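You operate a simulated robot arm through the tools that you are given. There is no shell and no other tool.

You run a simulated robot arm. Do the job below in one go: nothing can be reset, and whatever is moved stays where it is left.

JOB
Move the copper pipe from the lever socket to the bench vice and grip it.
Fine: Open the vice and stand the blue tube on the bench beside it. Free the socket lever and leave it free. The pipe stands upright between the jaws; close them on it, fingers clear. Drop or knock over nothing. Set down upright: blue tube, copper pipe.
Where things are to end (x, y in the base frame): blue tube within 70 mm of [300, -70].
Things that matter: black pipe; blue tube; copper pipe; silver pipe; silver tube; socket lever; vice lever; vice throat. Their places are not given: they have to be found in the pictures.

Only the result counts: the job must be done as asked and must still hold three seconds after the hand-in. Knocking over, shifting, dropping, spilling or breaking anything else fails it.

ROBOT AND FRAMES
A 6-joint arm with a two-finger gripper, fixed in place. Base frame: the origin is at the foot of the arm, x ahead of it, y to its left, z up; the work surface is at about z = 860. Units: mm, degrees, N and s.
With the tool pointing down near the work surface it reaches from about 140 to 680 mm from the base axis. Its first joint turns from -66.0 to 66.0 degrees. Payload 2.45 kg.
Tool frame: the origin (TCP) lies between the finger pads and is the grasp point; the fingertips stand 30 mm ahead of it; z points along the fingers, y is the line along which they close. The gripper opens to 106 mm. The gripper's body begins 79 mm behind the TCP.
Orientation is that of the tool frame in the base frame, as a unit quaternion [w, x, y, z]. With the fingers straight down and closing along the base's y, the tool's x points along the base's -x, its y along +y and its z along -z.

CONTROLS
- The arm moves only by the tool arm_command. Its argument "moves" is a list of rows, each a list of 7 numbers: the finger opening in mm, from 0 to 106, then the shift along the base's x, y, z in mm, then the turn, a rotation vector about the base's x, y, z in rad. In form: [[fingers, dx, dy, dz, ax, ay, az], ...]. A call has 1 to 20 rows; each row is the pose to reach, as a shift and turn from the pose commanded when the call began. A row lasts 0.2 s, in which the tool goes at most 50 mm and 8.6 degrees; a call with a longer step from one row to the next is refused whole, and so is a gripper value outside its range. Where a pose cannot be reached the arm comes as near as it can. A force on the tool above 40 N (or 10 N above the force at the start of the call, whichever is more), or a blocked arm, ends the call early, and 0.2 s more pass. Each finger travels about 153 mm/s and halts on what it meets, pressing with about 30 N; the grip force reading is that of the motor and also rises with nothing between the fingers. The clock runs only during rows and for 0.2 s after the last one: add rows that repeat a pose to give the fingers time. It gives the time, the measured TCP pose, the force on the tool (base axes), the opening and the grip force at its end, in the units of the frame above (readings bear some noise), with the torque about the TCP (base axes, N m) and any sound that the robot's microphone picked up.
- Cameras (640 x 400 px; columns grow to the right, rows downward): "scene" is fixed at [58, 406.7, 1425.1]; the picture's right is [-0.79, -0.61, 0.00], its down [-0.23, 0.30, -0.93] and it looks along [0.57, -0.73, -0.38] (base axes); focal length 314 px, centre (320, 200). "wrist" rides on the gripper at [76, -2, -106] in the tool frame; the picture's right is [0.02, 1.00, 0.00], its down [-0.78, 0.02, -0.62] and it looks along [-0.62, 0.01, 0.78] (tool axes); focal length 247 px, centre (320, 200).
- camera(camera): a new picture of that camera. It takes no simulated time.
- pixel_to_xyz(camera, pixels): for up to 12 pixels [column, row] of the newest picture of that camera ("zoom" is the newest enlarged one), the place [x, y, z] in the base frame of the surface seen there, good to about 2 mm. It takes no simulated time.
- zoom(camera, box): a new picture of the part [left, top, right, bottom] of that camera's present view, enlarged. It takes no simulated time.
- sign_off(): hands the job in; it is judged then, once.

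Unless the task says otherwise, let go and move clear before handing in.

The tools are called after "Call:" as a command line: name --pt "numbers of a row" for each row, then --argument value for the rest, lists and objects as JSON in quotes. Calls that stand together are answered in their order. arm_command: Moves the arm, as the interface text tells. Its arguments: {"type":"object","properties":{"moves":{"type":"array","items":{"type":"array","items":{"type":"number"}}}},"required":["moves"]} The other tools are called the same way: camera (camera) takes a picture; pixel_to_xyz (camera, pixels) gives the place of the surface under pixels of a picture; zoom (camera, box) takes an enlarged picture of a part of a camera's view; sign_off () hands the job in.

At the start:

```text
time_s: 0.0
position: [407.1, -117.8, 1298.0]
tcp_rot: [0.001, -0.001, 1.0, 0.0]
contact_force: [0.8, -0.1, 0.5]
wrist_torque: [0.0, -0.02, 0.01]
finger_gap: 106.1
grasp_force: 0.1
```

scene: 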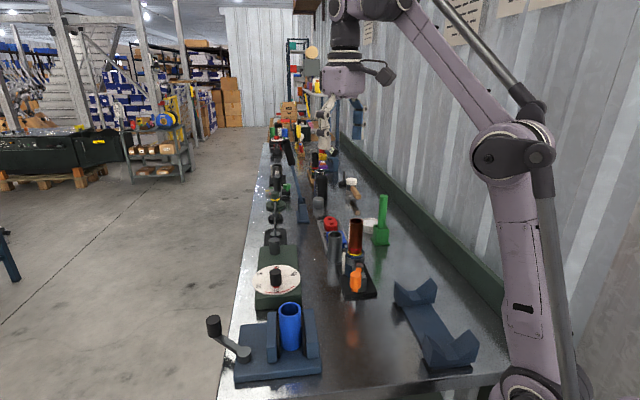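
wrist: 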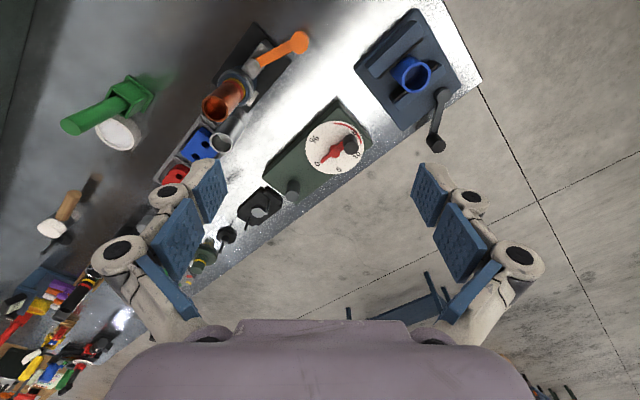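

The scene shows the vice with the blue tube near (290,330), its black-knobbed lever near (215,325), and the copper pipe near (356,235) with the orange lever at (356,280). I'll zoom in for detail before moving.

Call:
zoom --camera "scene" --box '[200, 200, 400, 390]'

Call:
zoom --camera "wrist" --box '[180, 0, 490, 200]'

Call:
pixel_to_xyz --camera "scene" --pixels '[[290, 310], [290, 345], [213, 325], [243, 355], [356, 222], [356, 245], [357, 272], [357, 288], [270, 335], [312, 340], [335, 240], [340, 360]]'

```text
2.11 times, centred on (300, 295) of scene
```

zoom: 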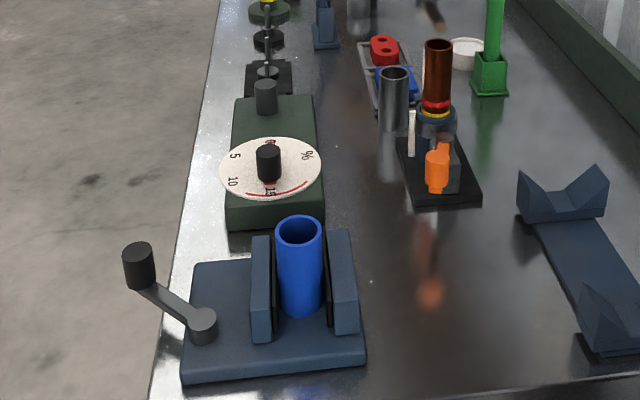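

```text
2.00 times, centred on (335, 100) of wrist
```

zoom: 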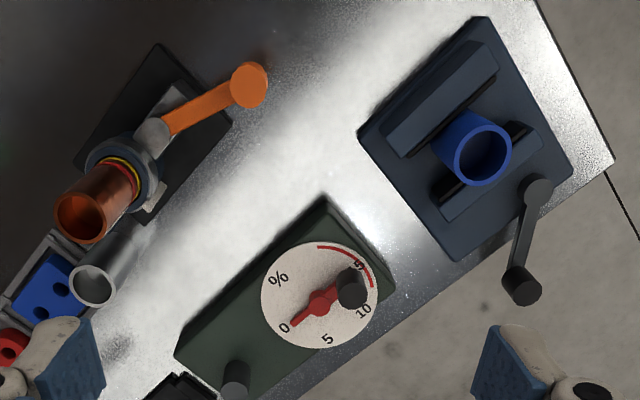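

```text
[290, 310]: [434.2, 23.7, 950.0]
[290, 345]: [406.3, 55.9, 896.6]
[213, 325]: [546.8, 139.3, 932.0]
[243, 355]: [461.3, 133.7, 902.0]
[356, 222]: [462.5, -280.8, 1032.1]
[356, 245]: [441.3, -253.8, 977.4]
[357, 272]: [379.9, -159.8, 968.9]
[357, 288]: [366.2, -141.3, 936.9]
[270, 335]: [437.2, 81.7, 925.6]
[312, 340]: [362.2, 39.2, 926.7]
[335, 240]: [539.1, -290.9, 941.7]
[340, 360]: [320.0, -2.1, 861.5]
```

The first points put the blue tube around (420,35) and the copper pipe near (450,-265). I'll measure the vice jaws, lever, socket and lever arm precisely using zoomed views.

Call:
zoom --camera "scene" --box '[200, 290, 330, 390]'

Call:
pixel_to_xyz --camera "zoom" --pixels '[[70, 70], [70, 110], [110, 160], [150, 195], [213, 230], [213, 258], [305, 100], [350, 280], [490, 120], [530, 110], [545, 200], [500, 330]]'

```text
4.00 times, centred on (265, 340) of scene
```

zoom: 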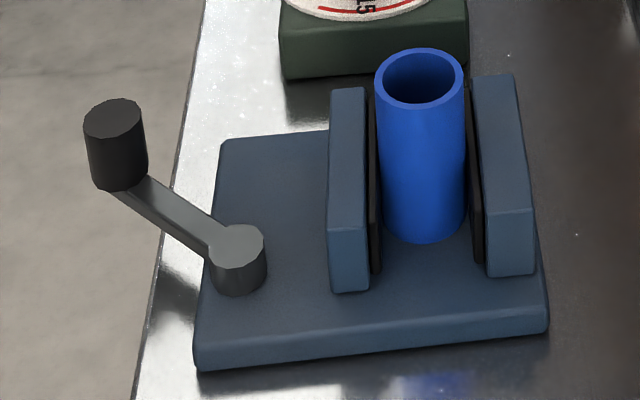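

```text
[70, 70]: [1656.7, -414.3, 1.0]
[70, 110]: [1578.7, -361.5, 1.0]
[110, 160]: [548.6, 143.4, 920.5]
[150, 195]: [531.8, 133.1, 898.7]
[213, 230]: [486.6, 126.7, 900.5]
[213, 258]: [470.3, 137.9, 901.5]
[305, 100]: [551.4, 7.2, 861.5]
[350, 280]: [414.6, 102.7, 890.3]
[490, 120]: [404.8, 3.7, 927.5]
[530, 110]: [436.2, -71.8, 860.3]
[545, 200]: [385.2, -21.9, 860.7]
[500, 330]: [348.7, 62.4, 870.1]
```

The lever hub is near (472,130) with the knob near (547,140). I'll collect knob top, hub, jaw-edge and tube-rim points.

Call:
pixel_to_xyz --camera "zoom" --pixels '[[115, 105], [95, 112], [132, 108], [235, 240], [215, 242], [262, 240], [235, 280], [378, 75], [462, 75], [420, 54], [420, 107], [420, 238]]'

Call:
pixel_to_xyz --camera "zoom" --pixels '[[335, 92], [362, 92], [332, 222], [365, 222], [365, 285], [335, 285], [478, 80], [510, 78], [490, 212], [530, 212], [490, 268], [530, 268]]'

Call:
pixel_to_xyz --camera "zoom" --pixels '[[225, 145], [200, 340], [545, 300], [200, 365], [545, 328], [375, 265], [480, 258], [377, 180], [470, 180], [540, 235], [325, 135], [280, 300]]'

```text
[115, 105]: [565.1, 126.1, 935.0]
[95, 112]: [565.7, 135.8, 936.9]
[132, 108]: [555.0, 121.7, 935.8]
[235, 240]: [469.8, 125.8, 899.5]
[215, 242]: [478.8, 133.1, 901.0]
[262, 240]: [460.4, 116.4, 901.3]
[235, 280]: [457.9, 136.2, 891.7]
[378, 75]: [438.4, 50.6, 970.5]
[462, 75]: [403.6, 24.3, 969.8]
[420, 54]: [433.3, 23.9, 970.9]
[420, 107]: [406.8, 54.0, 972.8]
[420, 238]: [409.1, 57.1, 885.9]
```

```text
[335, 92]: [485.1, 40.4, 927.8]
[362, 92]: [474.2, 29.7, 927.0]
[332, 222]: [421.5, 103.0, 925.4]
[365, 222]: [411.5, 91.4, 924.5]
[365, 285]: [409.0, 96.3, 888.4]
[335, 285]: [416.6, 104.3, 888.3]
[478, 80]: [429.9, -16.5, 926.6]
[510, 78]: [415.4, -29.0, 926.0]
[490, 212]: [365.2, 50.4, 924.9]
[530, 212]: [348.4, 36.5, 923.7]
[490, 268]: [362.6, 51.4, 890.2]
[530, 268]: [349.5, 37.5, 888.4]
```

```text
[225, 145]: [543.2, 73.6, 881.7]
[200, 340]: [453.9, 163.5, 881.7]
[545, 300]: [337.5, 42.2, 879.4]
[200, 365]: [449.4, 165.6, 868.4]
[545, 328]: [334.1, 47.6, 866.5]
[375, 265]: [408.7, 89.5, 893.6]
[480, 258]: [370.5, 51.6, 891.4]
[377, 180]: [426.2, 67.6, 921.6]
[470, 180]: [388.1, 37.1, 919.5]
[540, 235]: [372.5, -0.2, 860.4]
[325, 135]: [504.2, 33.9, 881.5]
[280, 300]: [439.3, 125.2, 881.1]
```

The vice plate is rotated about 45° with the tube centred near (420,39), rim z≈971, and jaws topping out at z≈926. Next I look closely at the lever socket around (356,260).

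Call:
zoom --camera "scene" --box '[310, 205, 410, 305]'

Call:
pixel_to_xyz --camera "zoom" --pixels '[[240, 100], [330, 100], [285, 95], [285, 200], [250, 200], [320, 200], [285, 235], [285, 275], [300, 290], [300, 320], [300, 350], [160, 160]]'

Call:
zoom --camera "scene" --box '[240, 130, 400, 250]'

```text
4.00 times, centred on (360, 255) of scene
```

zoom: 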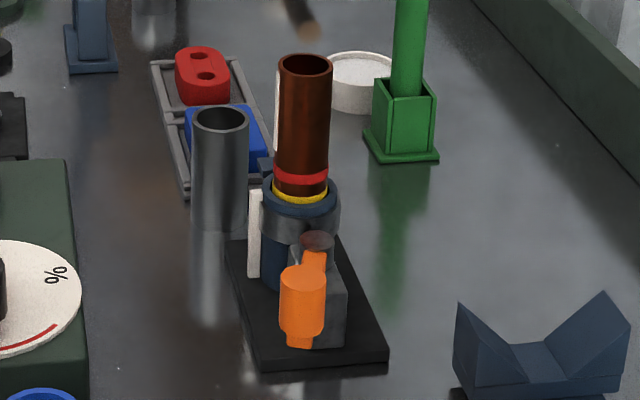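

```text
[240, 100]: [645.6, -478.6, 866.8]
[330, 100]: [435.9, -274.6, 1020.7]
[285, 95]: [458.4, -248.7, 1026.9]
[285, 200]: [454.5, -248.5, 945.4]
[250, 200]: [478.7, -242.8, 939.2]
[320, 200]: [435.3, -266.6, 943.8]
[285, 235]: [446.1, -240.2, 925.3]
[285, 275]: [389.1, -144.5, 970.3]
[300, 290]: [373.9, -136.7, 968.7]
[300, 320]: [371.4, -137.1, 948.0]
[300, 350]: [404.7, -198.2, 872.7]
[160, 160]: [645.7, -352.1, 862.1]
```

```text
3.33 times, centred on (320, 190) of scene
```

zoom: 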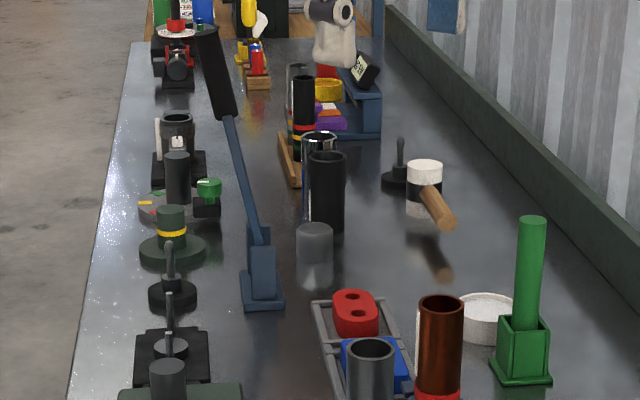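

The copper pipe sits in a collar with red and yellow rings near its base, and the orange handle points toward the camera at z≈960. I'll get measured points for pipe rim, collar, lever, and the neighbouring silver tube.

Call:
zoom --camera "scene" --box '[340, 210, 380, 250]'

Call:
zoom --camera "scene" --box '[330, 245, 380, 300]'

Call:
zoom --camera "wrist" --box '[190, 10, 330, 150]'

Call:
pixel_to_xyz --camera "zoom" --pixels '[[30, 340], [110, 330], [65, 300], [70, 370], [130, 250], [200, 130], [240, 110], [195, 190], [120, 180], [250, 150], [190, 260], [30, 215]]'

```text
10.00 times, centred on (360, 230) of scene
```

zoom: 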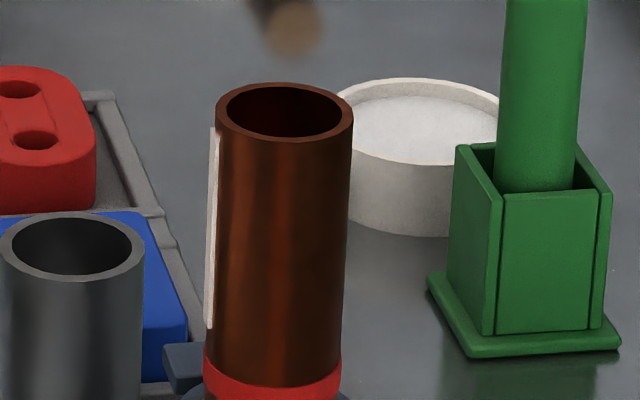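

```text
7.27 times, centred on (355, 272) of scene
```

zoom: 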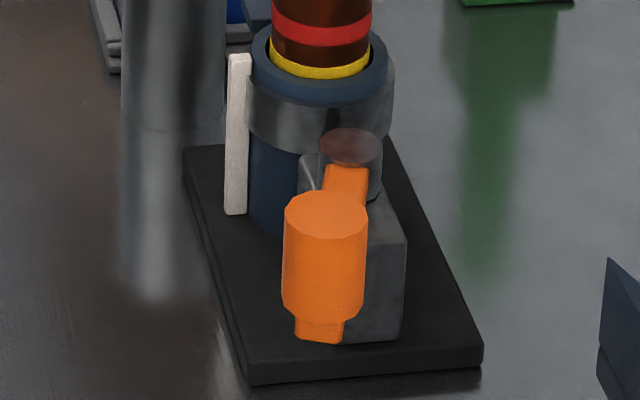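

```text
2.86 times, centred on (260, 80) of wrist
```

zoom: 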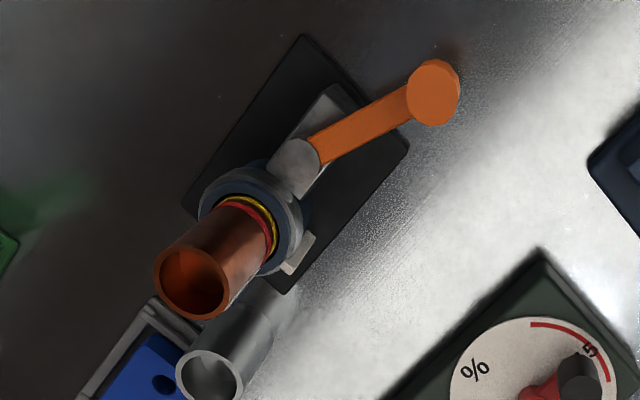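

```text
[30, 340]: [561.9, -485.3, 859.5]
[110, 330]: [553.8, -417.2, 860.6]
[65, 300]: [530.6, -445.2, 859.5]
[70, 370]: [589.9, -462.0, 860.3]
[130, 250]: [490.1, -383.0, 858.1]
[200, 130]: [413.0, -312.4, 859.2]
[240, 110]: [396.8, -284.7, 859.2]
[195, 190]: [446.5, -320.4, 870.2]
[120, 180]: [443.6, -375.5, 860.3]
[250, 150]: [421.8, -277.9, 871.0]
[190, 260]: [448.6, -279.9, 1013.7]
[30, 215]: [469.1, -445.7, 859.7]
```

In the wrist zoom, the copper rim is at about (190,285), the grey pivot at (295,165), the orange knob at (433,92) and the white marker at (300,253). I'll convert those points.

Call:
pixel_to_xyz --camera "zoom" --pixels '[[157, 275], [226, 288], [203, 251], [190, 316], [295, 155], [305, 165], [330, 145], [390, 112], [435, 85], [440, 110], [300, 253], [290, 215]]'

Call:
pixel_to_xyz --camera "zoom" --pixels '[[220, 190], [205, 205], [300, 225], [335, 95], [345, 115], [305, 40], [405, 145], [290, 285], [185, 200], [208, 354], [238, 380], [182, 380]]'

Call:
pixel_to_xyz --camera "wrist" --pixels '[[392, 75], [430, 75], [411, 58], [411, 93], [438, 95], [437, 143], [410, 90], [372, 65], [400, 55], [440, 85], [350, 145], [222, 140]]'

```text
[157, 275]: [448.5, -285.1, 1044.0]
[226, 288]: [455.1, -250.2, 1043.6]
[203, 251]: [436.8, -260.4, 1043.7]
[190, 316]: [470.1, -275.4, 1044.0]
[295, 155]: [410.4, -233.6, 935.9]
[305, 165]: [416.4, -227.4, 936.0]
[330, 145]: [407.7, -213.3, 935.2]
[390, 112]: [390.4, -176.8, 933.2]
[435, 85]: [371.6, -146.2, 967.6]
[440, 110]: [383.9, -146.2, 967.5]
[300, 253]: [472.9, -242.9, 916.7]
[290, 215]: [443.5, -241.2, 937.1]
```

```text
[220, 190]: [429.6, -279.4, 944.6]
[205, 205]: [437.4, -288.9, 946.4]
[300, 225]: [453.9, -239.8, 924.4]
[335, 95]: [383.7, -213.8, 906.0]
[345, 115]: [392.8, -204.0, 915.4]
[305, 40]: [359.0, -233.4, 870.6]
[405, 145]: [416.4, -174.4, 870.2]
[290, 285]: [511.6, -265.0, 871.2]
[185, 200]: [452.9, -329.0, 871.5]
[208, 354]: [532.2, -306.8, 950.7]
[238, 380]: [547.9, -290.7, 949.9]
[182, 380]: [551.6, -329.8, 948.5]
```

```text
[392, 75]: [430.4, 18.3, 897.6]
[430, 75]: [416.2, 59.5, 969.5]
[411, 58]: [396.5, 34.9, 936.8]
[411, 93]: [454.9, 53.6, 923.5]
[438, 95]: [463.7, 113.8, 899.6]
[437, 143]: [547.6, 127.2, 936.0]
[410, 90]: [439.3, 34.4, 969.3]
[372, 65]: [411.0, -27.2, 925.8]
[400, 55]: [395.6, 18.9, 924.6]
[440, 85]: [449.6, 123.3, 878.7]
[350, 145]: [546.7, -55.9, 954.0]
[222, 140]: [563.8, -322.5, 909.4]
```

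Measurements so far: the copper pipe centre is about (452,-268) with its top at z 1044, and the socket lever pivots near (411,-232) with its knob at (378,-147). The vice lever hub is (469,125) and its knob about (555,130), top z 936. I'll move above the vice lever to see it closely.

Call:
arm_command --pt "106 14 25 -15 0 0 0" --pt "106 28 50 -30 0 0 0" --pt "106 42 75 -50 0 0 0" --pt "106 56 100 -70 0 0 0" --pt "106 70 125 -90 0 0 0" --pt "106 84 150 -110 0 0 0" --pt "106 98 175 -130 0 0 0" --pt "106 112 200 -150 0 0 0" --pt "106 126 225 -170 0 0 0" --pt "106 138 248 -190 0 0 0" --pt "106 138 248 -190 0 0 0"

Call:
camera --camera "wrist"

Call:
camera --camera "scene"

```text
time_s: 2.4
position: [542.4, 131.2, 1108.3]
tcp_rot: [0.0, -0.001, 1.0, 0.0]
contact_force: [0.2, 0.0, -0.3]
wrist_torque: [0.02, 0.02, -0.01]
finger_gap: 105.9
grasp_force: 0.1
```

```text
taken
```

wrist: 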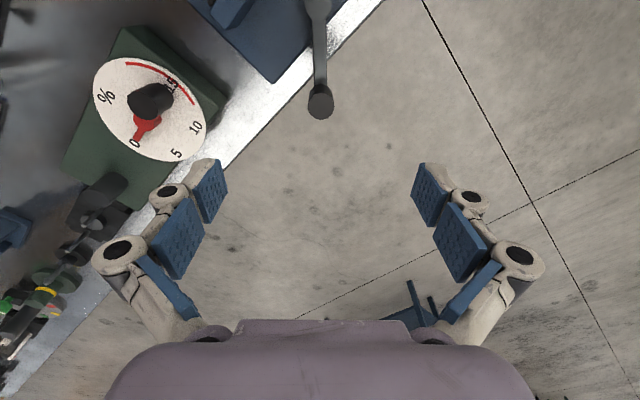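

```text
taken
```

scene: 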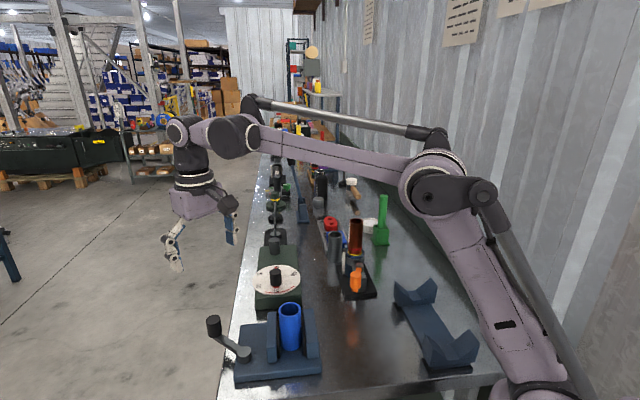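

The wrist view shows the vice knob at (320,103) with its arm running up to the hub. I'll measure it.

Call:
zoom --camera "wrist" --box '[280, 0, 360, 130]'

Call:
pixel_to_xyz --camera "wrist" --pixels '[[320, 105], [310, 105], [331, 105], [320, 95], [320, 115], [320, 70], [318, 50], [318, 30], [317, 10], [317, 2]]'

```text
3.08 times, centred on (320, 65) of wrist
```

zoom: 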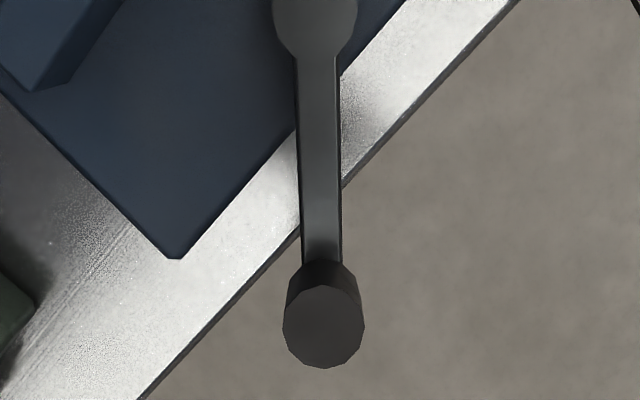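

```text
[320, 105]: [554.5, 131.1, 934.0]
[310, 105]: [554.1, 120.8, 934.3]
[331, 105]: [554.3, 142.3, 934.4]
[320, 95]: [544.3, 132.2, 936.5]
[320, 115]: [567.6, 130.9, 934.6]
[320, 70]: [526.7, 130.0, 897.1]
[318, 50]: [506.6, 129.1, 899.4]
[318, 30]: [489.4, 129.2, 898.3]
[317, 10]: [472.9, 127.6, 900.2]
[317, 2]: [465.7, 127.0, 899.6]
```

The knob centre is about (556,131), top z 935, and the hub about (470,127), so the lever arm is ~86 mm long at ~3°. I'll narrow the fingers to 50 mm and lower them straddling the knob.

Call:
arm_command --pt "50 13 0 0 0 0 0" --pt "50 13 0 -30 0 0 0" --pt "50 13 0 -60 0 0 0" --pt "50 13 0 -90 0 0 0" --pt "50 13 0 -115 0 0 0" --pt "50 13 0 -135 0 0 0" --pt "50 13 0 -155 0 0 0" --pt "50 13 0 -168 0 0 0" --pt "50 13 0 -168 0 0 0"

Call:
camera --camera "wrist"

Call:
camera --camera "scene"

```text
time_s: 4.4
position: [557.0, 130.2, 940.1]
tcp_rot: [0.002, -0.002, 1.0, 0.0]
contact_force: [0.1, -0.3, -0.2]
wrist_torque: [0.02, -0.02, 0.03]
finger_gap: 50.0
grasp_force: 0.0
```

```text
taken
```

wrist: 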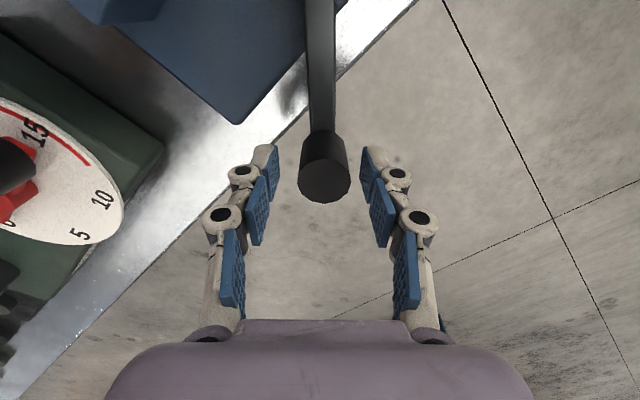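

```text
taken
```

scene: 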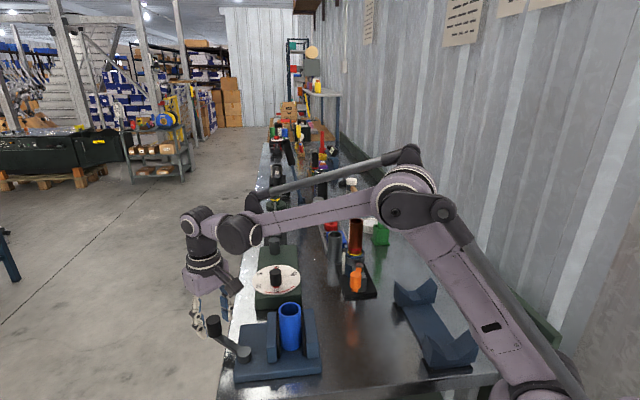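

The knob is between the fingers at (325,165) with no contact force. I'll close the fingers loosely to 30 mm and try turning the lever about its hub by 10° counter-clockwise while watching the force.

Call:
arm_command --pt "30 0 0 0 0 0 0" --pt "30 -0.2 3.8 0 0 0 0.0436" --pt "30 -0.7 7.6 0 0 0 0.0873" --pt "30 -1.2 11.3 0 0 0 0.1309" --pt "30 -2.0 15.0 0 0 0 0.1745" --pt "30 -2.0 15.0 0 0 0 0.1745"

Call:
zoom --camera "scene" --box '[180, 290, 340, 390]'

```text
time_s: 5.8
position: [555.0, 144.1, 940.3]
tcp_rot: [0.001, -0.088, 0.996, 0.0]
contact_force: [1.5, -1.7, 0.4]
wrist_torque: [-0.09, -0.02, 0.0]
finger_gap: 32.0
grasp_force: 1.5
```

```text
4.00 times, centred on (260, 340) of scene
```

zoom: 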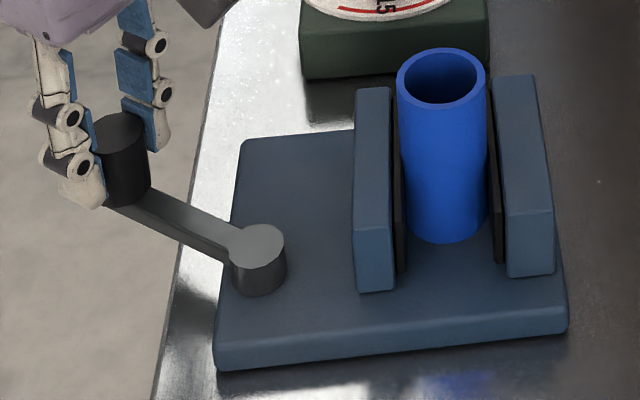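

The lever turned 10° easily with about 2 N. I'll check whether the moving jaw shifted by measuring the jaw edges.

Call:
pixel_to_xyz --camera "zoom" --pixels '[[361, 93], [385, 93], [358, 222], [388, 222], [378, 150], [370, 100], [383, 205], [502, 85], [515, 205], [398, 200], [442, 50], [442, 105]]'

Call:
pixel_to_xyz --camera "zoom" --pixels '[[355, 180], [393, 180], [395, 250], [356, 275], [392, 275], [508, 250], [548, 250], [550, 180], [500, 180], [404, 75], [482, 75], [120, 125]]'

```text
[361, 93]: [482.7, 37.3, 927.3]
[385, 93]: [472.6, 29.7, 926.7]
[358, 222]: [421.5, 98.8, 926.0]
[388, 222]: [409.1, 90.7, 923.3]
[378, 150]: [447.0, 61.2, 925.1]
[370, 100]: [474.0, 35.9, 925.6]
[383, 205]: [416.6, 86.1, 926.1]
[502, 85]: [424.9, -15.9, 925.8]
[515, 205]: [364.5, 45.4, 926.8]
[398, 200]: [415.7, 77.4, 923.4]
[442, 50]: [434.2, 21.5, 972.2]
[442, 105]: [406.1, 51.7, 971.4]
```

```text
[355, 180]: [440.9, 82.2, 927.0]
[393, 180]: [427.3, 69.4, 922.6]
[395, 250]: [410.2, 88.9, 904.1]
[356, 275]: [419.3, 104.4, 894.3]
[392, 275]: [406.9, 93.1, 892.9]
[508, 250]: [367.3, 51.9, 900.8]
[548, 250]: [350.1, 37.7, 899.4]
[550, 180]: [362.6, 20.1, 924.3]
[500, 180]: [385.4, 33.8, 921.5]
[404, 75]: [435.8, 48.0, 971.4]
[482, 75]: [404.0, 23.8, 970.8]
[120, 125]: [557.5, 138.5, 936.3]
```

The jaw seems to have shifted only slightly, and possibly toward the tube. I'll zoom in close on the jaws to see the gaps on both sides of the tube.

Call:
zoom --camera "scene" --box '[262, 298, 326, 338]'

Call:
zoom --camera "scene" --box '[262, 335, 326, 375]'

```text
10.00 times, centred on (294, 318) of scene
```

zoom: 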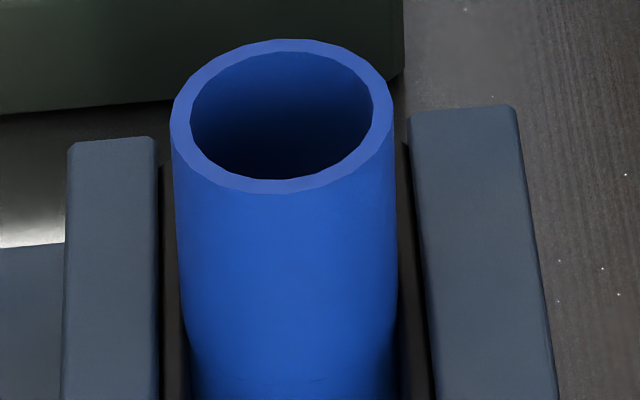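

```text
10.00 times, centred on (294, 355) of scene
```

zoom: 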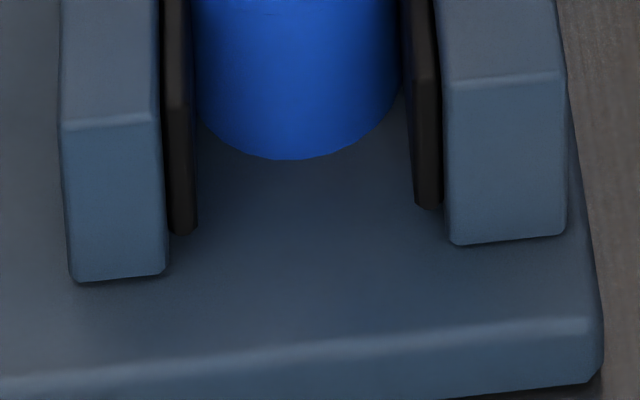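

Both gaps look tight at this point. I'll turn the lever the other way, to 10° clockwise of its start, and compare jaw positions.

Call:
arm_command --pt "30 0.75 -3.7 0 0 0 -0.0436" --pt "30 1.34 -7.5 0 0 0 -0.0873" --pt "30 1.77 -11.3 0 0 0 -0.1309" --pt "30 2.0 -15.0 0 0 0 -0.1745" --pt "30 2.1 -18.85 0 0 0 -0.2182" --pt "30 2.04 -22.65 0 0 0 -0.2618" --pt "30 1.8 -26.4 0 0 0 -0.3054" --pt "30 1.4 -30.2 0 0 0 -0.3491" --pt "30 1.4 -30.2 0 0 0 -0.3491"

Call:
zoom --camera "scene" --box '[262, 298, 326, 338]'

Call:
zoom --camera "scene" --box '[262, 335, 326, 375]'

Call:
zoom --camera "scene" --box '[180, 290, 340, 390]'

```text
time_s: 7.8
position: [556.5, 115.0, 939.7]
tcp_rot: [0.001, 0.087, 0.996, 0.001]
contact_force: [0.0, 2.2, 0.0]
wrist_torque: [0.07, -0.02, 0.03]
finger_gap: 31.6
grasp_force: 1.4
```

```text
10.00 times, centred on (294, 318) of scene
```

zoom: 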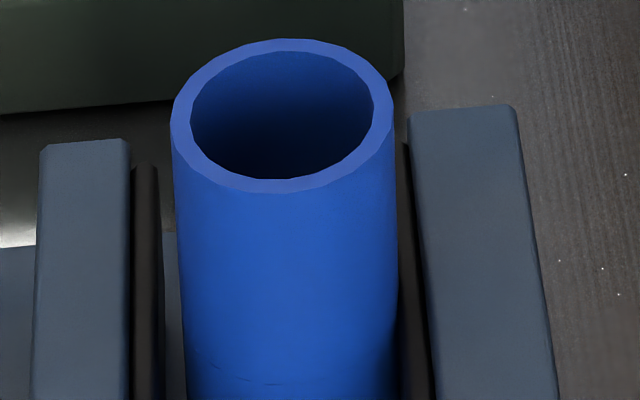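

```text
10.00 times, centred on (294, 355) of scene
```

zoom: 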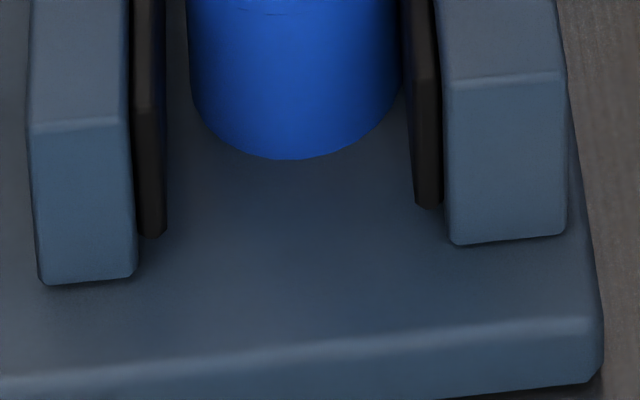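

```text
4.00 times, centred on (260, 340) of scene
```

zoom: 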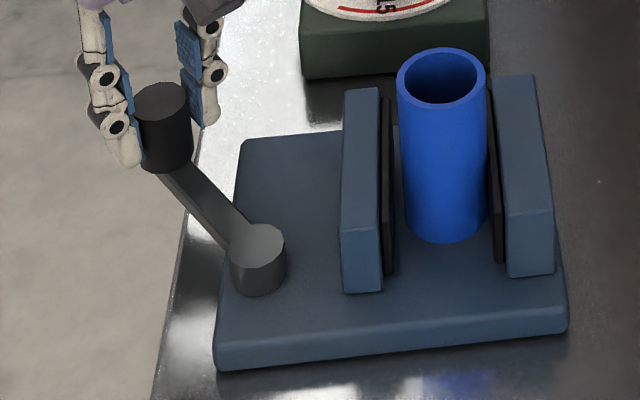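

Clockwise clearly opens the vice: the moving jaw pulled away from the tube, and force stayed near 2 N. I'll continue clockwise to about 30° from start.

Call:
arm_command --pt "30 -0.6 -3.75 0 0 0 -0.0436" --pt "30 -1.3 -7.5 0 0 0 -0.0873" --pt "30 -2.2 -11.2 0 0 0 -0.1309" --pt "30 -3.25 -14.8 0 0 0 -0.1745" --pt "30 -4.5 -18.4 0 0 0 -0.2182" --pt "30 -5.8 -22.0 0 0 0 -0.2618" --pt "30 -7.4 -25.5 0 0 0 -0.3054" --pt "30 -9.0 -28.9 0 0 0 -0.3491" --pt "30 -9.0 -28.9 0 0 0 -0.3491"

Call:
zoom --camera "scene" --box '[180, 290, 340, 390]'

Call:
camera --camera "wrist"

```text
time_s: 9.8
position: [546.8, 87.2, 939.8]
tcp_rot: [0.001, 0.259, 0.966, 0.0]
contact_force: [2.0, 2.5, -0.2]
wrist_torque: [0.06, -0.11, -0.01]
finger_gap: 32.0
grasp_force: 1.5
```

```text
4.00 times, centred on (260, 340) of scene
```

zoom: 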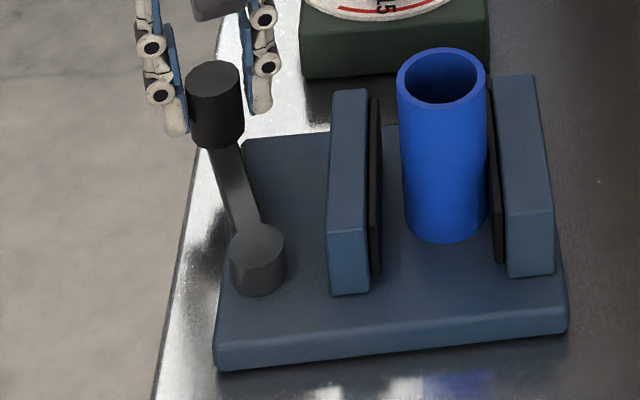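

```text
taken
```

wrist: 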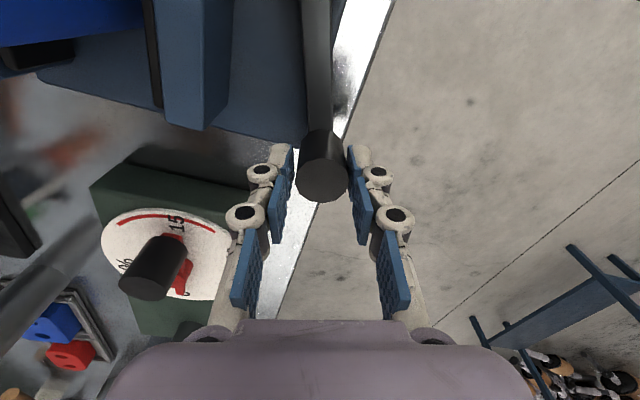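

The jaw opened further and the force is still low. I'll measure the gauge box and the jaw corner before swinging further, so the fingers stay clear.

Call:
pixel_to_xyz --camera "wrist" --pixels '[[155, 148], [230, 165], [110, 180], [155, 265], [205, 125], [215, 90], [305, 145], [175, 115], [322, 180], [315, 60], [160, 60], [200, 110]]'

Call:
pixel_to_xyz --camera "zoom" --pixels '[[310, 10], [310, 70], [485, 20], [335, 95], [360, 95], [330, 222], [365, 222], [375, 200], [215, 75], [258, 250], [335, 285], [380, 265]]'

```text
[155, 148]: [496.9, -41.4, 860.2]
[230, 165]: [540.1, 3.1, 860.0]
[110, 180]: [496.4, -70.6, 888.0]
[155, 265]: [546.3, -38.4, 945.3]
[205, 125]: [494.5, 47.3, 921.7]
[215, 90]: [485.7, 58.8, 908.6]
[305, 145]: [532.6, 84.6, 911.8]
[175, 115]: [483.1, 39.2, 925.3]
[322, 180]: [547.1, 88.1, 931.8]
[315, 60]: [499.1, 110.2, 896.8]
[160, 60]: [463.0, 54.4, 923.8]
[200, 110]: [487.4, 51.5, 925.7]
```

```text
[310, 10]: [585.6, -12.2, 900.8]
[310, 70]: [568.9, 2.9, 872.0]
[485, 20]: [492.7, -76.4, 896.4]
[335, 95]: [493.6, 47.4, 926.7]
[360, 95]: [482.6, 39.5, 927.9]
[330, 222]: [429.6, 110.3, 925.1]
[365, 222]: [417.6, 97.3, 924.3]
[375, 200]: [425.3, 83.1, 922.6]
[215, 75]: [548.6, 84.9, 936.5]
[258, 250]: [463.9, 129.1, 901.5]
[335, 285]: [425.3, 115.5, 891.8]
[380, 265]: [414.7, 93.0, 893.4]
```

There is enough clearance to the jaw corner (494,47) and the gauge box, whose top is z≈900. I'll continue to 45° clockwise.

Call:
arm_command --pt "30 -1.8 -3.35 0 0 0 -0.0436" --pt "30 -3.8 -6.6 0 0 0 -0.0873" --pt "30 -5.85 -9.75 0 0 0 -0.1309" --pt "30 -8.1 -12.8 0 0 0 -0.1745" --pt "30 -10.5 -15.8 0 0 0 -0.2182" --pt "30 -13.0 -18.65 0 0 0 -0.2618" --pt "30 -13.0 -18.65 0 0 0 -0.2618"

Call:
zoom --camera "scene" --box '[180, 290, 340, 390]'

Call:
camera --camera "wrist"

```text
time_s: 11.4
position: [533.3, 67.8, 939.4]
tcp_rot: [0.001, 0.383, 0.924, 0.0]
contact_force: [2.5, 1.5, -0.1]
wrist_torque: [0.02, -0.08, -0.04]
finger_gap: 32.2
grasp_force: 1.7
```

```text
4.00 times, centred on (260, 340) of scene
```

zoom: 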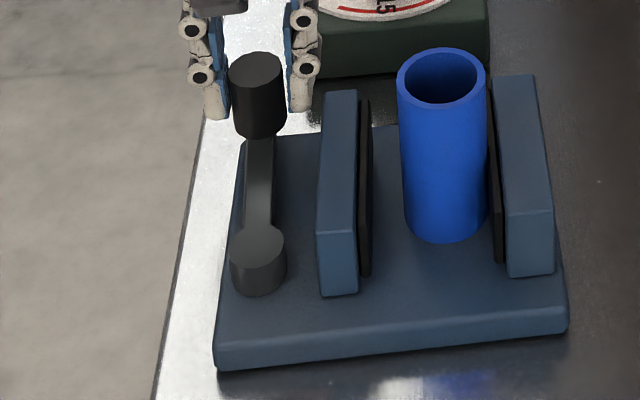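

```text
taken
```

wrist: 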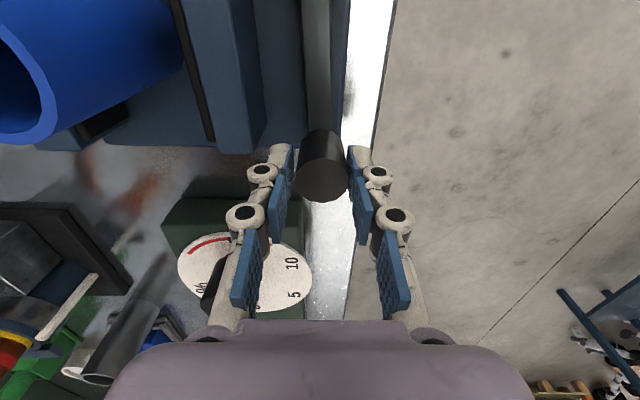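

The jaw continues to open with low force. I'll measure the current throat between the two jaw pads.

Call:
zoom --camera "scene" --box '[255, 305, 335, 355]'

Call:
pixel_to_xyz --camera "zoom" --pixels '[[108, 60], [125, 80], [130, 170], [120, 280], [80, 60], [80, 250], [375, 60], [395, 250], [385, 120], [400, 330], [440, 40], [460, 200]]'

```text
8.00 times, centred on (295, 330) of scene
```

zoom: 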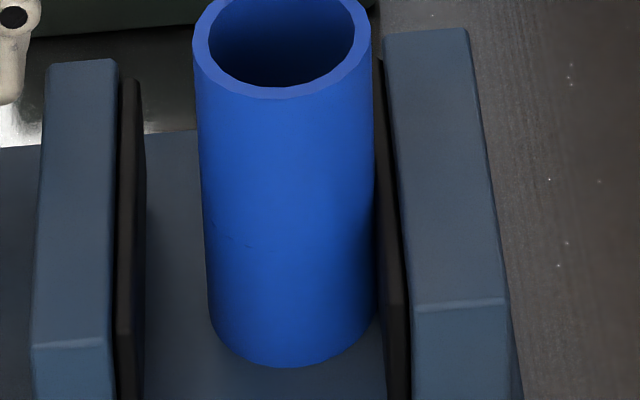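

```text
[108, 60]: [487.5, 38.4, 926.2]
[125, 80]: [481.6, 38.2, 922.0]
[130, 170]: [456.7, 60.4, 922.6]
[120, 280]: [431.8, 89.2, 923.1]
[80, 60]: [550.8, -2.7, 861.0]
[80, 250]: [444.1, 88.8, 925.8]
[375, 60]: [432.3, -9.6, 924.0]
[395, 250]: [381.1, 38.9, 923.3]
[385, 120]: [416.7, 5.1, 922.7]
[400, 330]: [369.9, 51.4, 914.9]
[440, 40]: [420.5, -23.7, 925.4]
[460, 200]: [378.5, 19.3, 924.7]
```

The throat is now about 62 mm between pads, while the tube is 44 mm wide, so it is open enough. I'll release the knob, rise, and turn the tool to close parallel to the jaws (+45°) above the tube at (420,38).

Call:
arm_command --pt "42 0 0 0 0 0 0" --pt "42 0 0 0 0 0 0" --pt "42 0 0 25 0 0 0" --pt "42 0 0 60 0 0 0" --pt "42 0 0 100 0 0 0" --pt "42 0 0 140 0 0 0" --pt "60 -10 0 150 0 0 0.14" --pt "80 -20 -3 150 0 0 0.28" --pt "80 -30 -6 150 0 0 0.42" --pt "80 -40 -9 150 0 0 0.56" --pt "80 -50 -12 150 0 0 0.7" --pt "80 -60 -15 150 0 0 0.84" --pt "80 -70 -18 150 0 0 0.98" --pt "80 -80 -21 150 0 0 1.12" --pt "80 -90 -24 150 0 0 1.26" --pt "80 -100 -27 150 0 0 1.4" --pt "80 -110 -29 150 0 0 1.5708" --pt "80 -110 -29 150 0 0 1.5708"

Call:
camera --camera "wrist"

Call:
camera --camera "scene"

```text
refused: row 17 steps farther than a row can; nothing moved
```

```text
taken
```

wrist: 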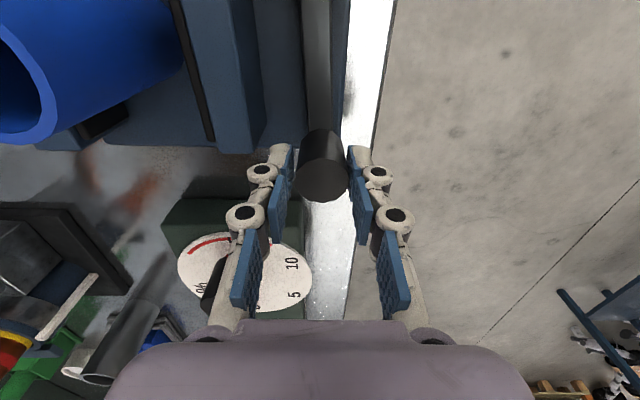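

```text
taken
```

scene: 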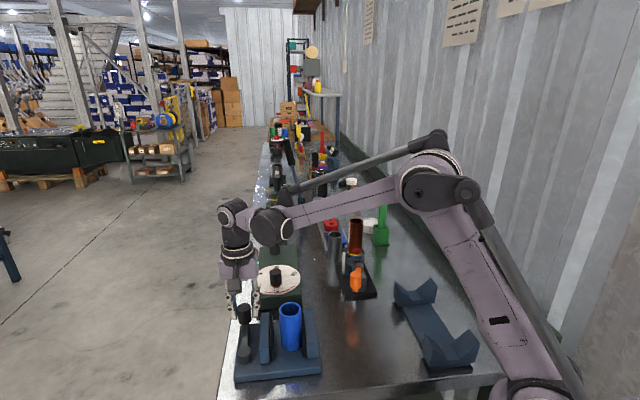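

The call was refused because the last turn step was slightly too long (0.17 rad). I'll resend it with even steps.

Call:
arm_command --pt "42 0 0 0 0 0 0" --pt "42 0 0 0 0 0 0" --pt "42 0 0 25 0 0 0" --pt "42 0 0 60 0 0 0" --pt "42 0 0 100 0 0 0" --pt "42 0 0 140 0 0 0" --pt "60 -10 0 150 0 0 0.14" --pt "80 -20 -3 150 0 0 0.28" --pt "80 -30 -6 150 0 0 0.42" --pt "80 -40 -9 150 0 0 0.56" --pt "80 -50 -12 150 0 0 0.7" --pt "80 -60 -15 150 0 0 0.84" --pt "80 -70 -18 150 0 0 0.98" --pt "80 -80 -21 150 0 0 1.12" --pt "80 -90 -24 150 0 0 1.26" --pt "80 -100 -27 150 0 0 1.4" --pt "80 -108 -28 150 0 0 1.5" --pt "80 -113 -29 150 0 0 1.5708" --pt "80 -113 -29 150 0 0 1.5708"

Call:
camera --camera "wrist"

Call:
camera --camera "scene"

```text
time_s: 15.4
position: [420.7, 38.8, 1089.7]
tcp_rot: [0.0, -0.384, 0.923, 0.0]
contact_force: [0.1, -0.1, 0.4]
wrist_torque: [0.02, 0.02, -0.02]
finger_gap: 80.0
grasp_force: 0.1
```

```text
taken
```

wrist: 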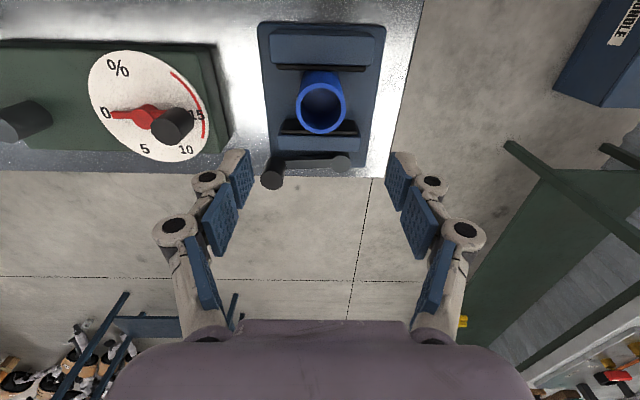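

```text
taken
```

scene: 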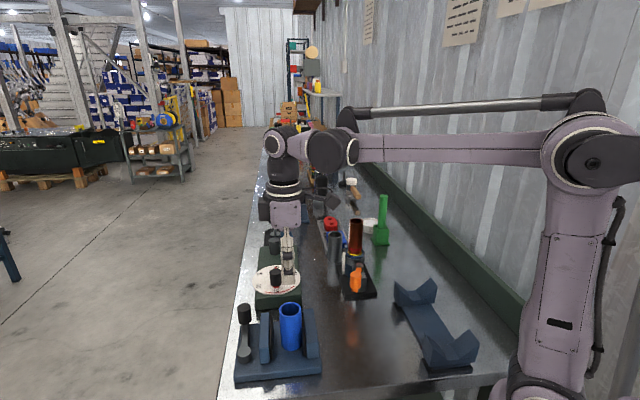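

The lever stayed put and the tube stands freely at wrist pixel (321,107). I'll refine the tube rim and the jaw geometry from this view.

Call:
zoom --camera "wrist" --box '[250, 10, 400, 200]'

Call:
pixel_to_xyz --camera "wrist" --pixels '[[298, 107], [344, 107], [321, 84], [321, 130], [285, 66], [360, 66], [290, 60], [320, 62], [285, 125], [355, 130], [270, 178], [342, 162]]'

```text
2.11 times, centred on (325, 105) of wrist
```

zoom: 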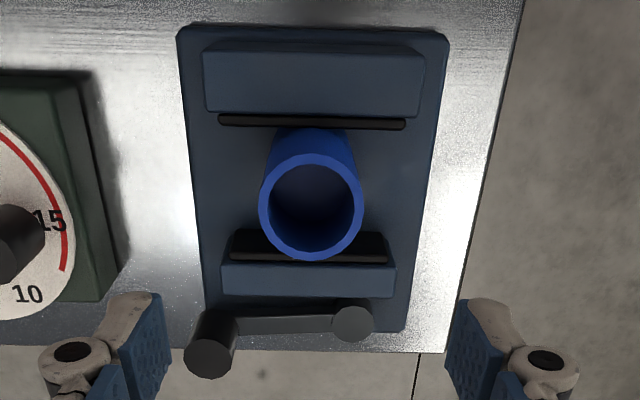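

```text
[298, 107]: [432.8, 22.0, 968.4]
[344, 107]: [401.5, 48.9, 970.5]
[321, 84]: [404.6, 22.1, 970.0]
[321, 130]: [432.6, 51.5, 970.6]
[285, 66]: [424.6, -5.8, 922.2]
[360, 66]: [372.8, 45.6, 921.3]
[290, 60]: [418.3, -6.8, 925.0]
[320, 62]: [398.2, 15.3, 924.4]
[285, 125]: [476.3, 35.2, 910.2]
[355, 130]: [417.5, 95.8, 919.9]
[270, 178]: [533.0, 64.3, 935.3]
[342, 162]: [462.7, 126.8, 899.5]
```

The tube centre is about (419,37). I'll lower the open fingers into the throat on either side of the tube to TCP z≈940, then close.

Call:
arm_command --pt "80 -1.7 -1.8 -30 0 0 0" --pt "80 -1.7 -1.8 -60 0 0 0" --pt "80 -1.7 -1.8 -90 0 0 0" --pt "80 -1.7 -1.8 -110 0 0 0" --pt "80 -1.7 -1.8 -130 0 0 0" --pt "80 -1.7 -1.8 -149 0 0 0" --pt "80 -1.7 -1.8 -149 0 0 0"

Call:
camera --camera "wrist"

Call:
zoom --camera "scene" --box '[180, 270, 340, 390]'

```text
time_s: 17.0
position: [419.2, 36.5, 940.0]
tcp_rot: [0.001, -0.383, 0.924, 0.0]
contact_force: [0.2, -0.1, 0.5]
wrist_torque: [0.01, 0.05, 0.01]
finger_gap: 79.9
grasp_force: 0.2
```

```text
taken
```

wrist: 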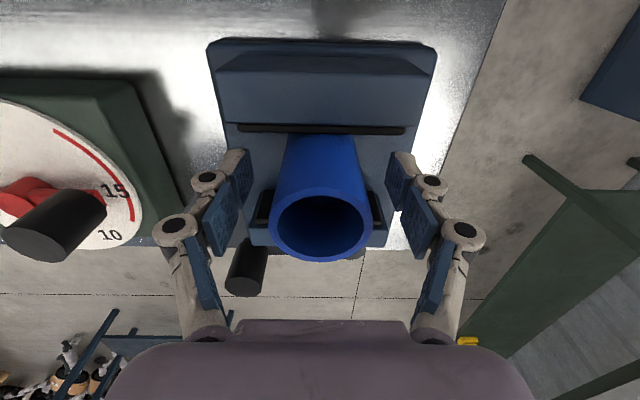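

```text
3.33 times, centred on (260, 330) of scene
```

zoom: 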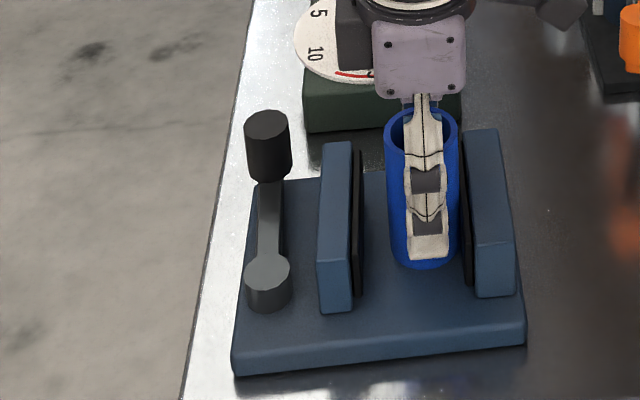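

The fingers straddle the tube cleanly inside the throat. I'll close gently on it and check the reading.

Call:
arm_command --pt "55 0 0 0 0 0 0" --pt "46 0 0 0 0 0 0" --pt "36 0 0 0 0 0 0" --pt "36 0 0 0 0 0 0" --pt "36 0 0 0 0 0 0"

Call:
zoom --camera "scene" --box '[180, 270, 340, 390]'

```text
time_s: 18.2
position: [418.2, 36.6, 939.9]
tcp_rot: [0.001, -0.383, 0.924, 0.001]
contact_force: [0.4, -0.2, 1.9]
wrist_torque: [0.02, 0.08, 0.03]
finger_gap: 49.1
grasp_force: 29.7
```

```text
3.33 times, centred on (260, 330) of scene
```

zoom: 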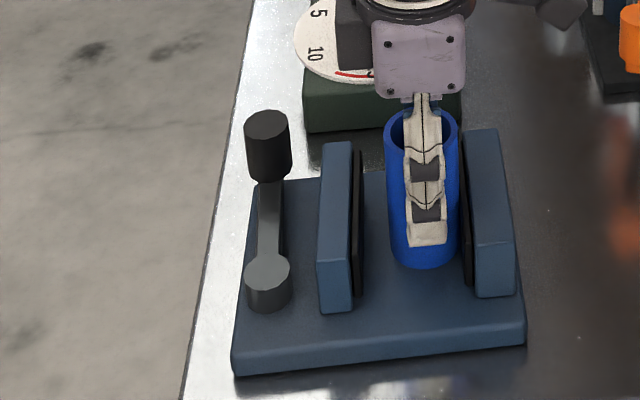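

The grip reads 29.7 N at a 49 mm gap, so the tube is held. I'll lift it straight up clear of the jaws.

Call:
arm_command --pt "36 0 0 5 0 0 0" --pt "36 0 0 15 0 0 0" --pt "36 0 0 30 0 0 0" --pt "36 0 0 50 0 0 0" --pt "36 0 0 75 0 0 0" --pt "36 0 0 100 0 0 0" --pt "36 0 0 120 0 0 0" --pt "36 0 0 120 0 0 0"

Call:
camera --camera "scene"

Call:
camera --camera "wrist"

```text
time_s: 20.0
position: [419.8, 37.4, 1060.5]
tcp_rot: [0.001, -0.383, 0.924, 0.001]
contact_force: [0.3, -0.8, -1.7]
wrist_torque: [0.01, 0.05, -0.04]
finger_gap: 49.1
grasp_force: 29.7
```

```text
taken
```

scene: 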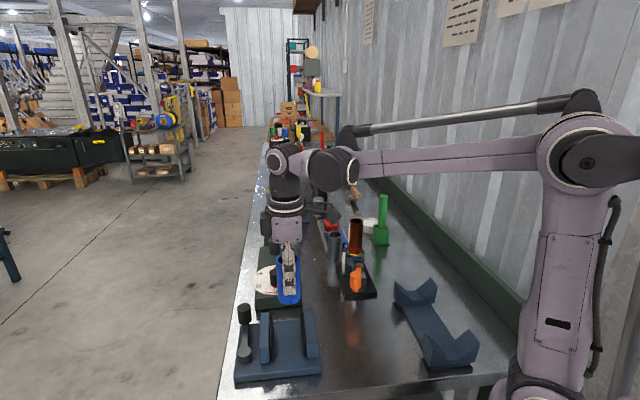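

```text
taken
```

wrist: 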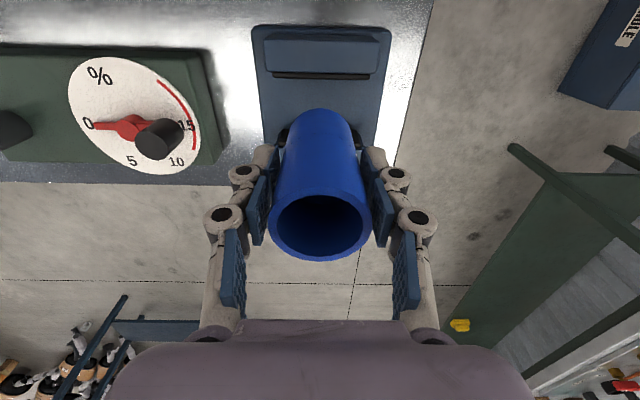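

The tube is held upright and lifted clear. I'll check the blue V-block and the bench near (300,-70) before moving there.

Call:
pixel_to_xyz --camera "scene" --pixels '[[397, 285], [412, 298], [432, 285], [420, 320], [440, 340], [478, 345], [430, 365], [470, 362], [380, 340], [360, 330], [350, 300], [372, 295]]'

Call:
zoom --camera "scene" --box '[320, 250, 500, 390]'

```text
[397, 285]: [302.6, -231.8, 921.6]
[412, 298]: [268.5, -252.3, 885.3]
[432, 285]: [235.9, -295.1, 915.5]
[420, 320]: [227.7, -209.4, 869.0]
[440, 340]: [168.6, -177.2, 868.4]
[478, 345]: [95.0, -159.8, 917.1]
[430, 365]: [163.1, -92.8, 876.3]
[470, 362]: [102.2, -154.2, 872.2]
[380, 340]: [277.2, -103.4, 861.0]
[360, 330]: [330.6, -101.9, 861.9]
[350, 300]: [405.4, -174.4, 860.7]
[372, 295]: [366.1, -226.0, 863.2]
```

```text
2.86 times, centred on (410, 320) of scene
```

zoom: 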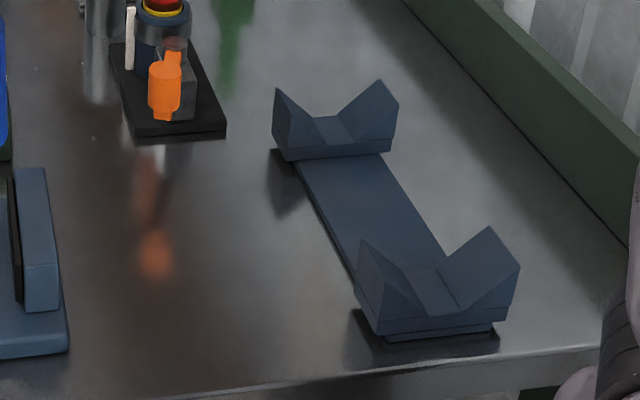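

The spot at (300,-70) is free, about 110 mm from both the V-block and the vice plate. I'll carry the tube there at height and lower to just above the bench.

Call:
arm_command --pt "36 -12 -11 0 0 0 0" --pt "36 -36 -32 0 0 0 0" --pt "36 -60 -54 0 0 0 0" --pt "36 -84 -75 0 0 0 0" --pt "36 -106 -95 0 0 0 0" --pt "36 -119 -106 0 0 0 0" --pt "36 -120 -107 -15 0 0 0" --pt "36 -120 -107 -40 0 0 0" --pt "36 -120 -107 -70 0 0 0" --pt "36 -120 -107 -95 0 0 0" --pt "36 -120 -107 -115 0 0 0" --pt "36 -120 -107 -128 0 0 0" --pt "36 -120 -107 -134 0 0 0" --pt "36 -120 -107 -134 0 0 0"

Call:
zoom --camera "scene" --box '[260, 250, 440, 390]'

Call:
camera --camera "wrist"

```text
time_s: 23.0
position: [299.0, -70.5, 926.4]
tcp_rot: [0.001, -0.384, 0.923, 0.001]
contact_force: [-0.4, -0.1, -2.0]
wrist_torque: [-0.01, 0.0, -0.02]
finger_gap: 48.8
grasp_force: 29.4
```

```text
2.86 times, centred on (350, 320) of scene
```

zoom: 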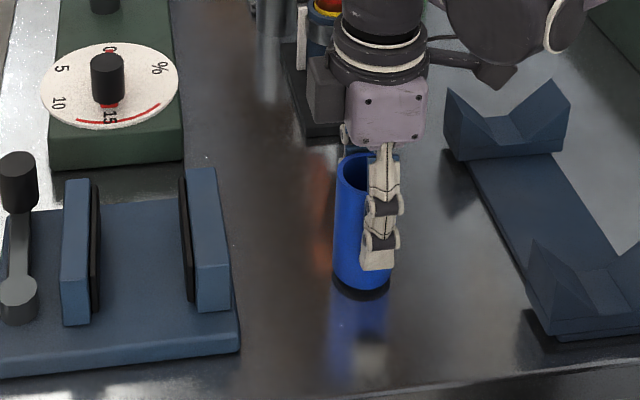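

```text
taken
```

wrist: 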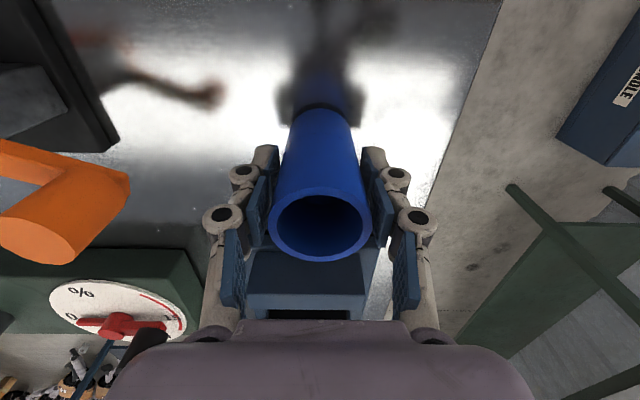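

The tube hangs about 6 mm above the bench. I'll lower in small steps and watch the vertical force.

Call:
arm_command --pt "36 0 0 -2 0 0 0" --pt "36 0 0 -4 0 0 0" --pt "36 0 0 -5 0 0 0" --pt "36 0 0 -5 0 0 0"

```text
time_s: 24.0
position: [299.0, -70.1, 921.8]
tcp_rot: [0.001, -0.384, 0.924, 0.0]
contact_force: [-0.6, -0.1, -1.4]
wrist_torque: [-0.04, 0.02, -0.02]
finger_gap: 49.2
grasp_force: 29.8
```

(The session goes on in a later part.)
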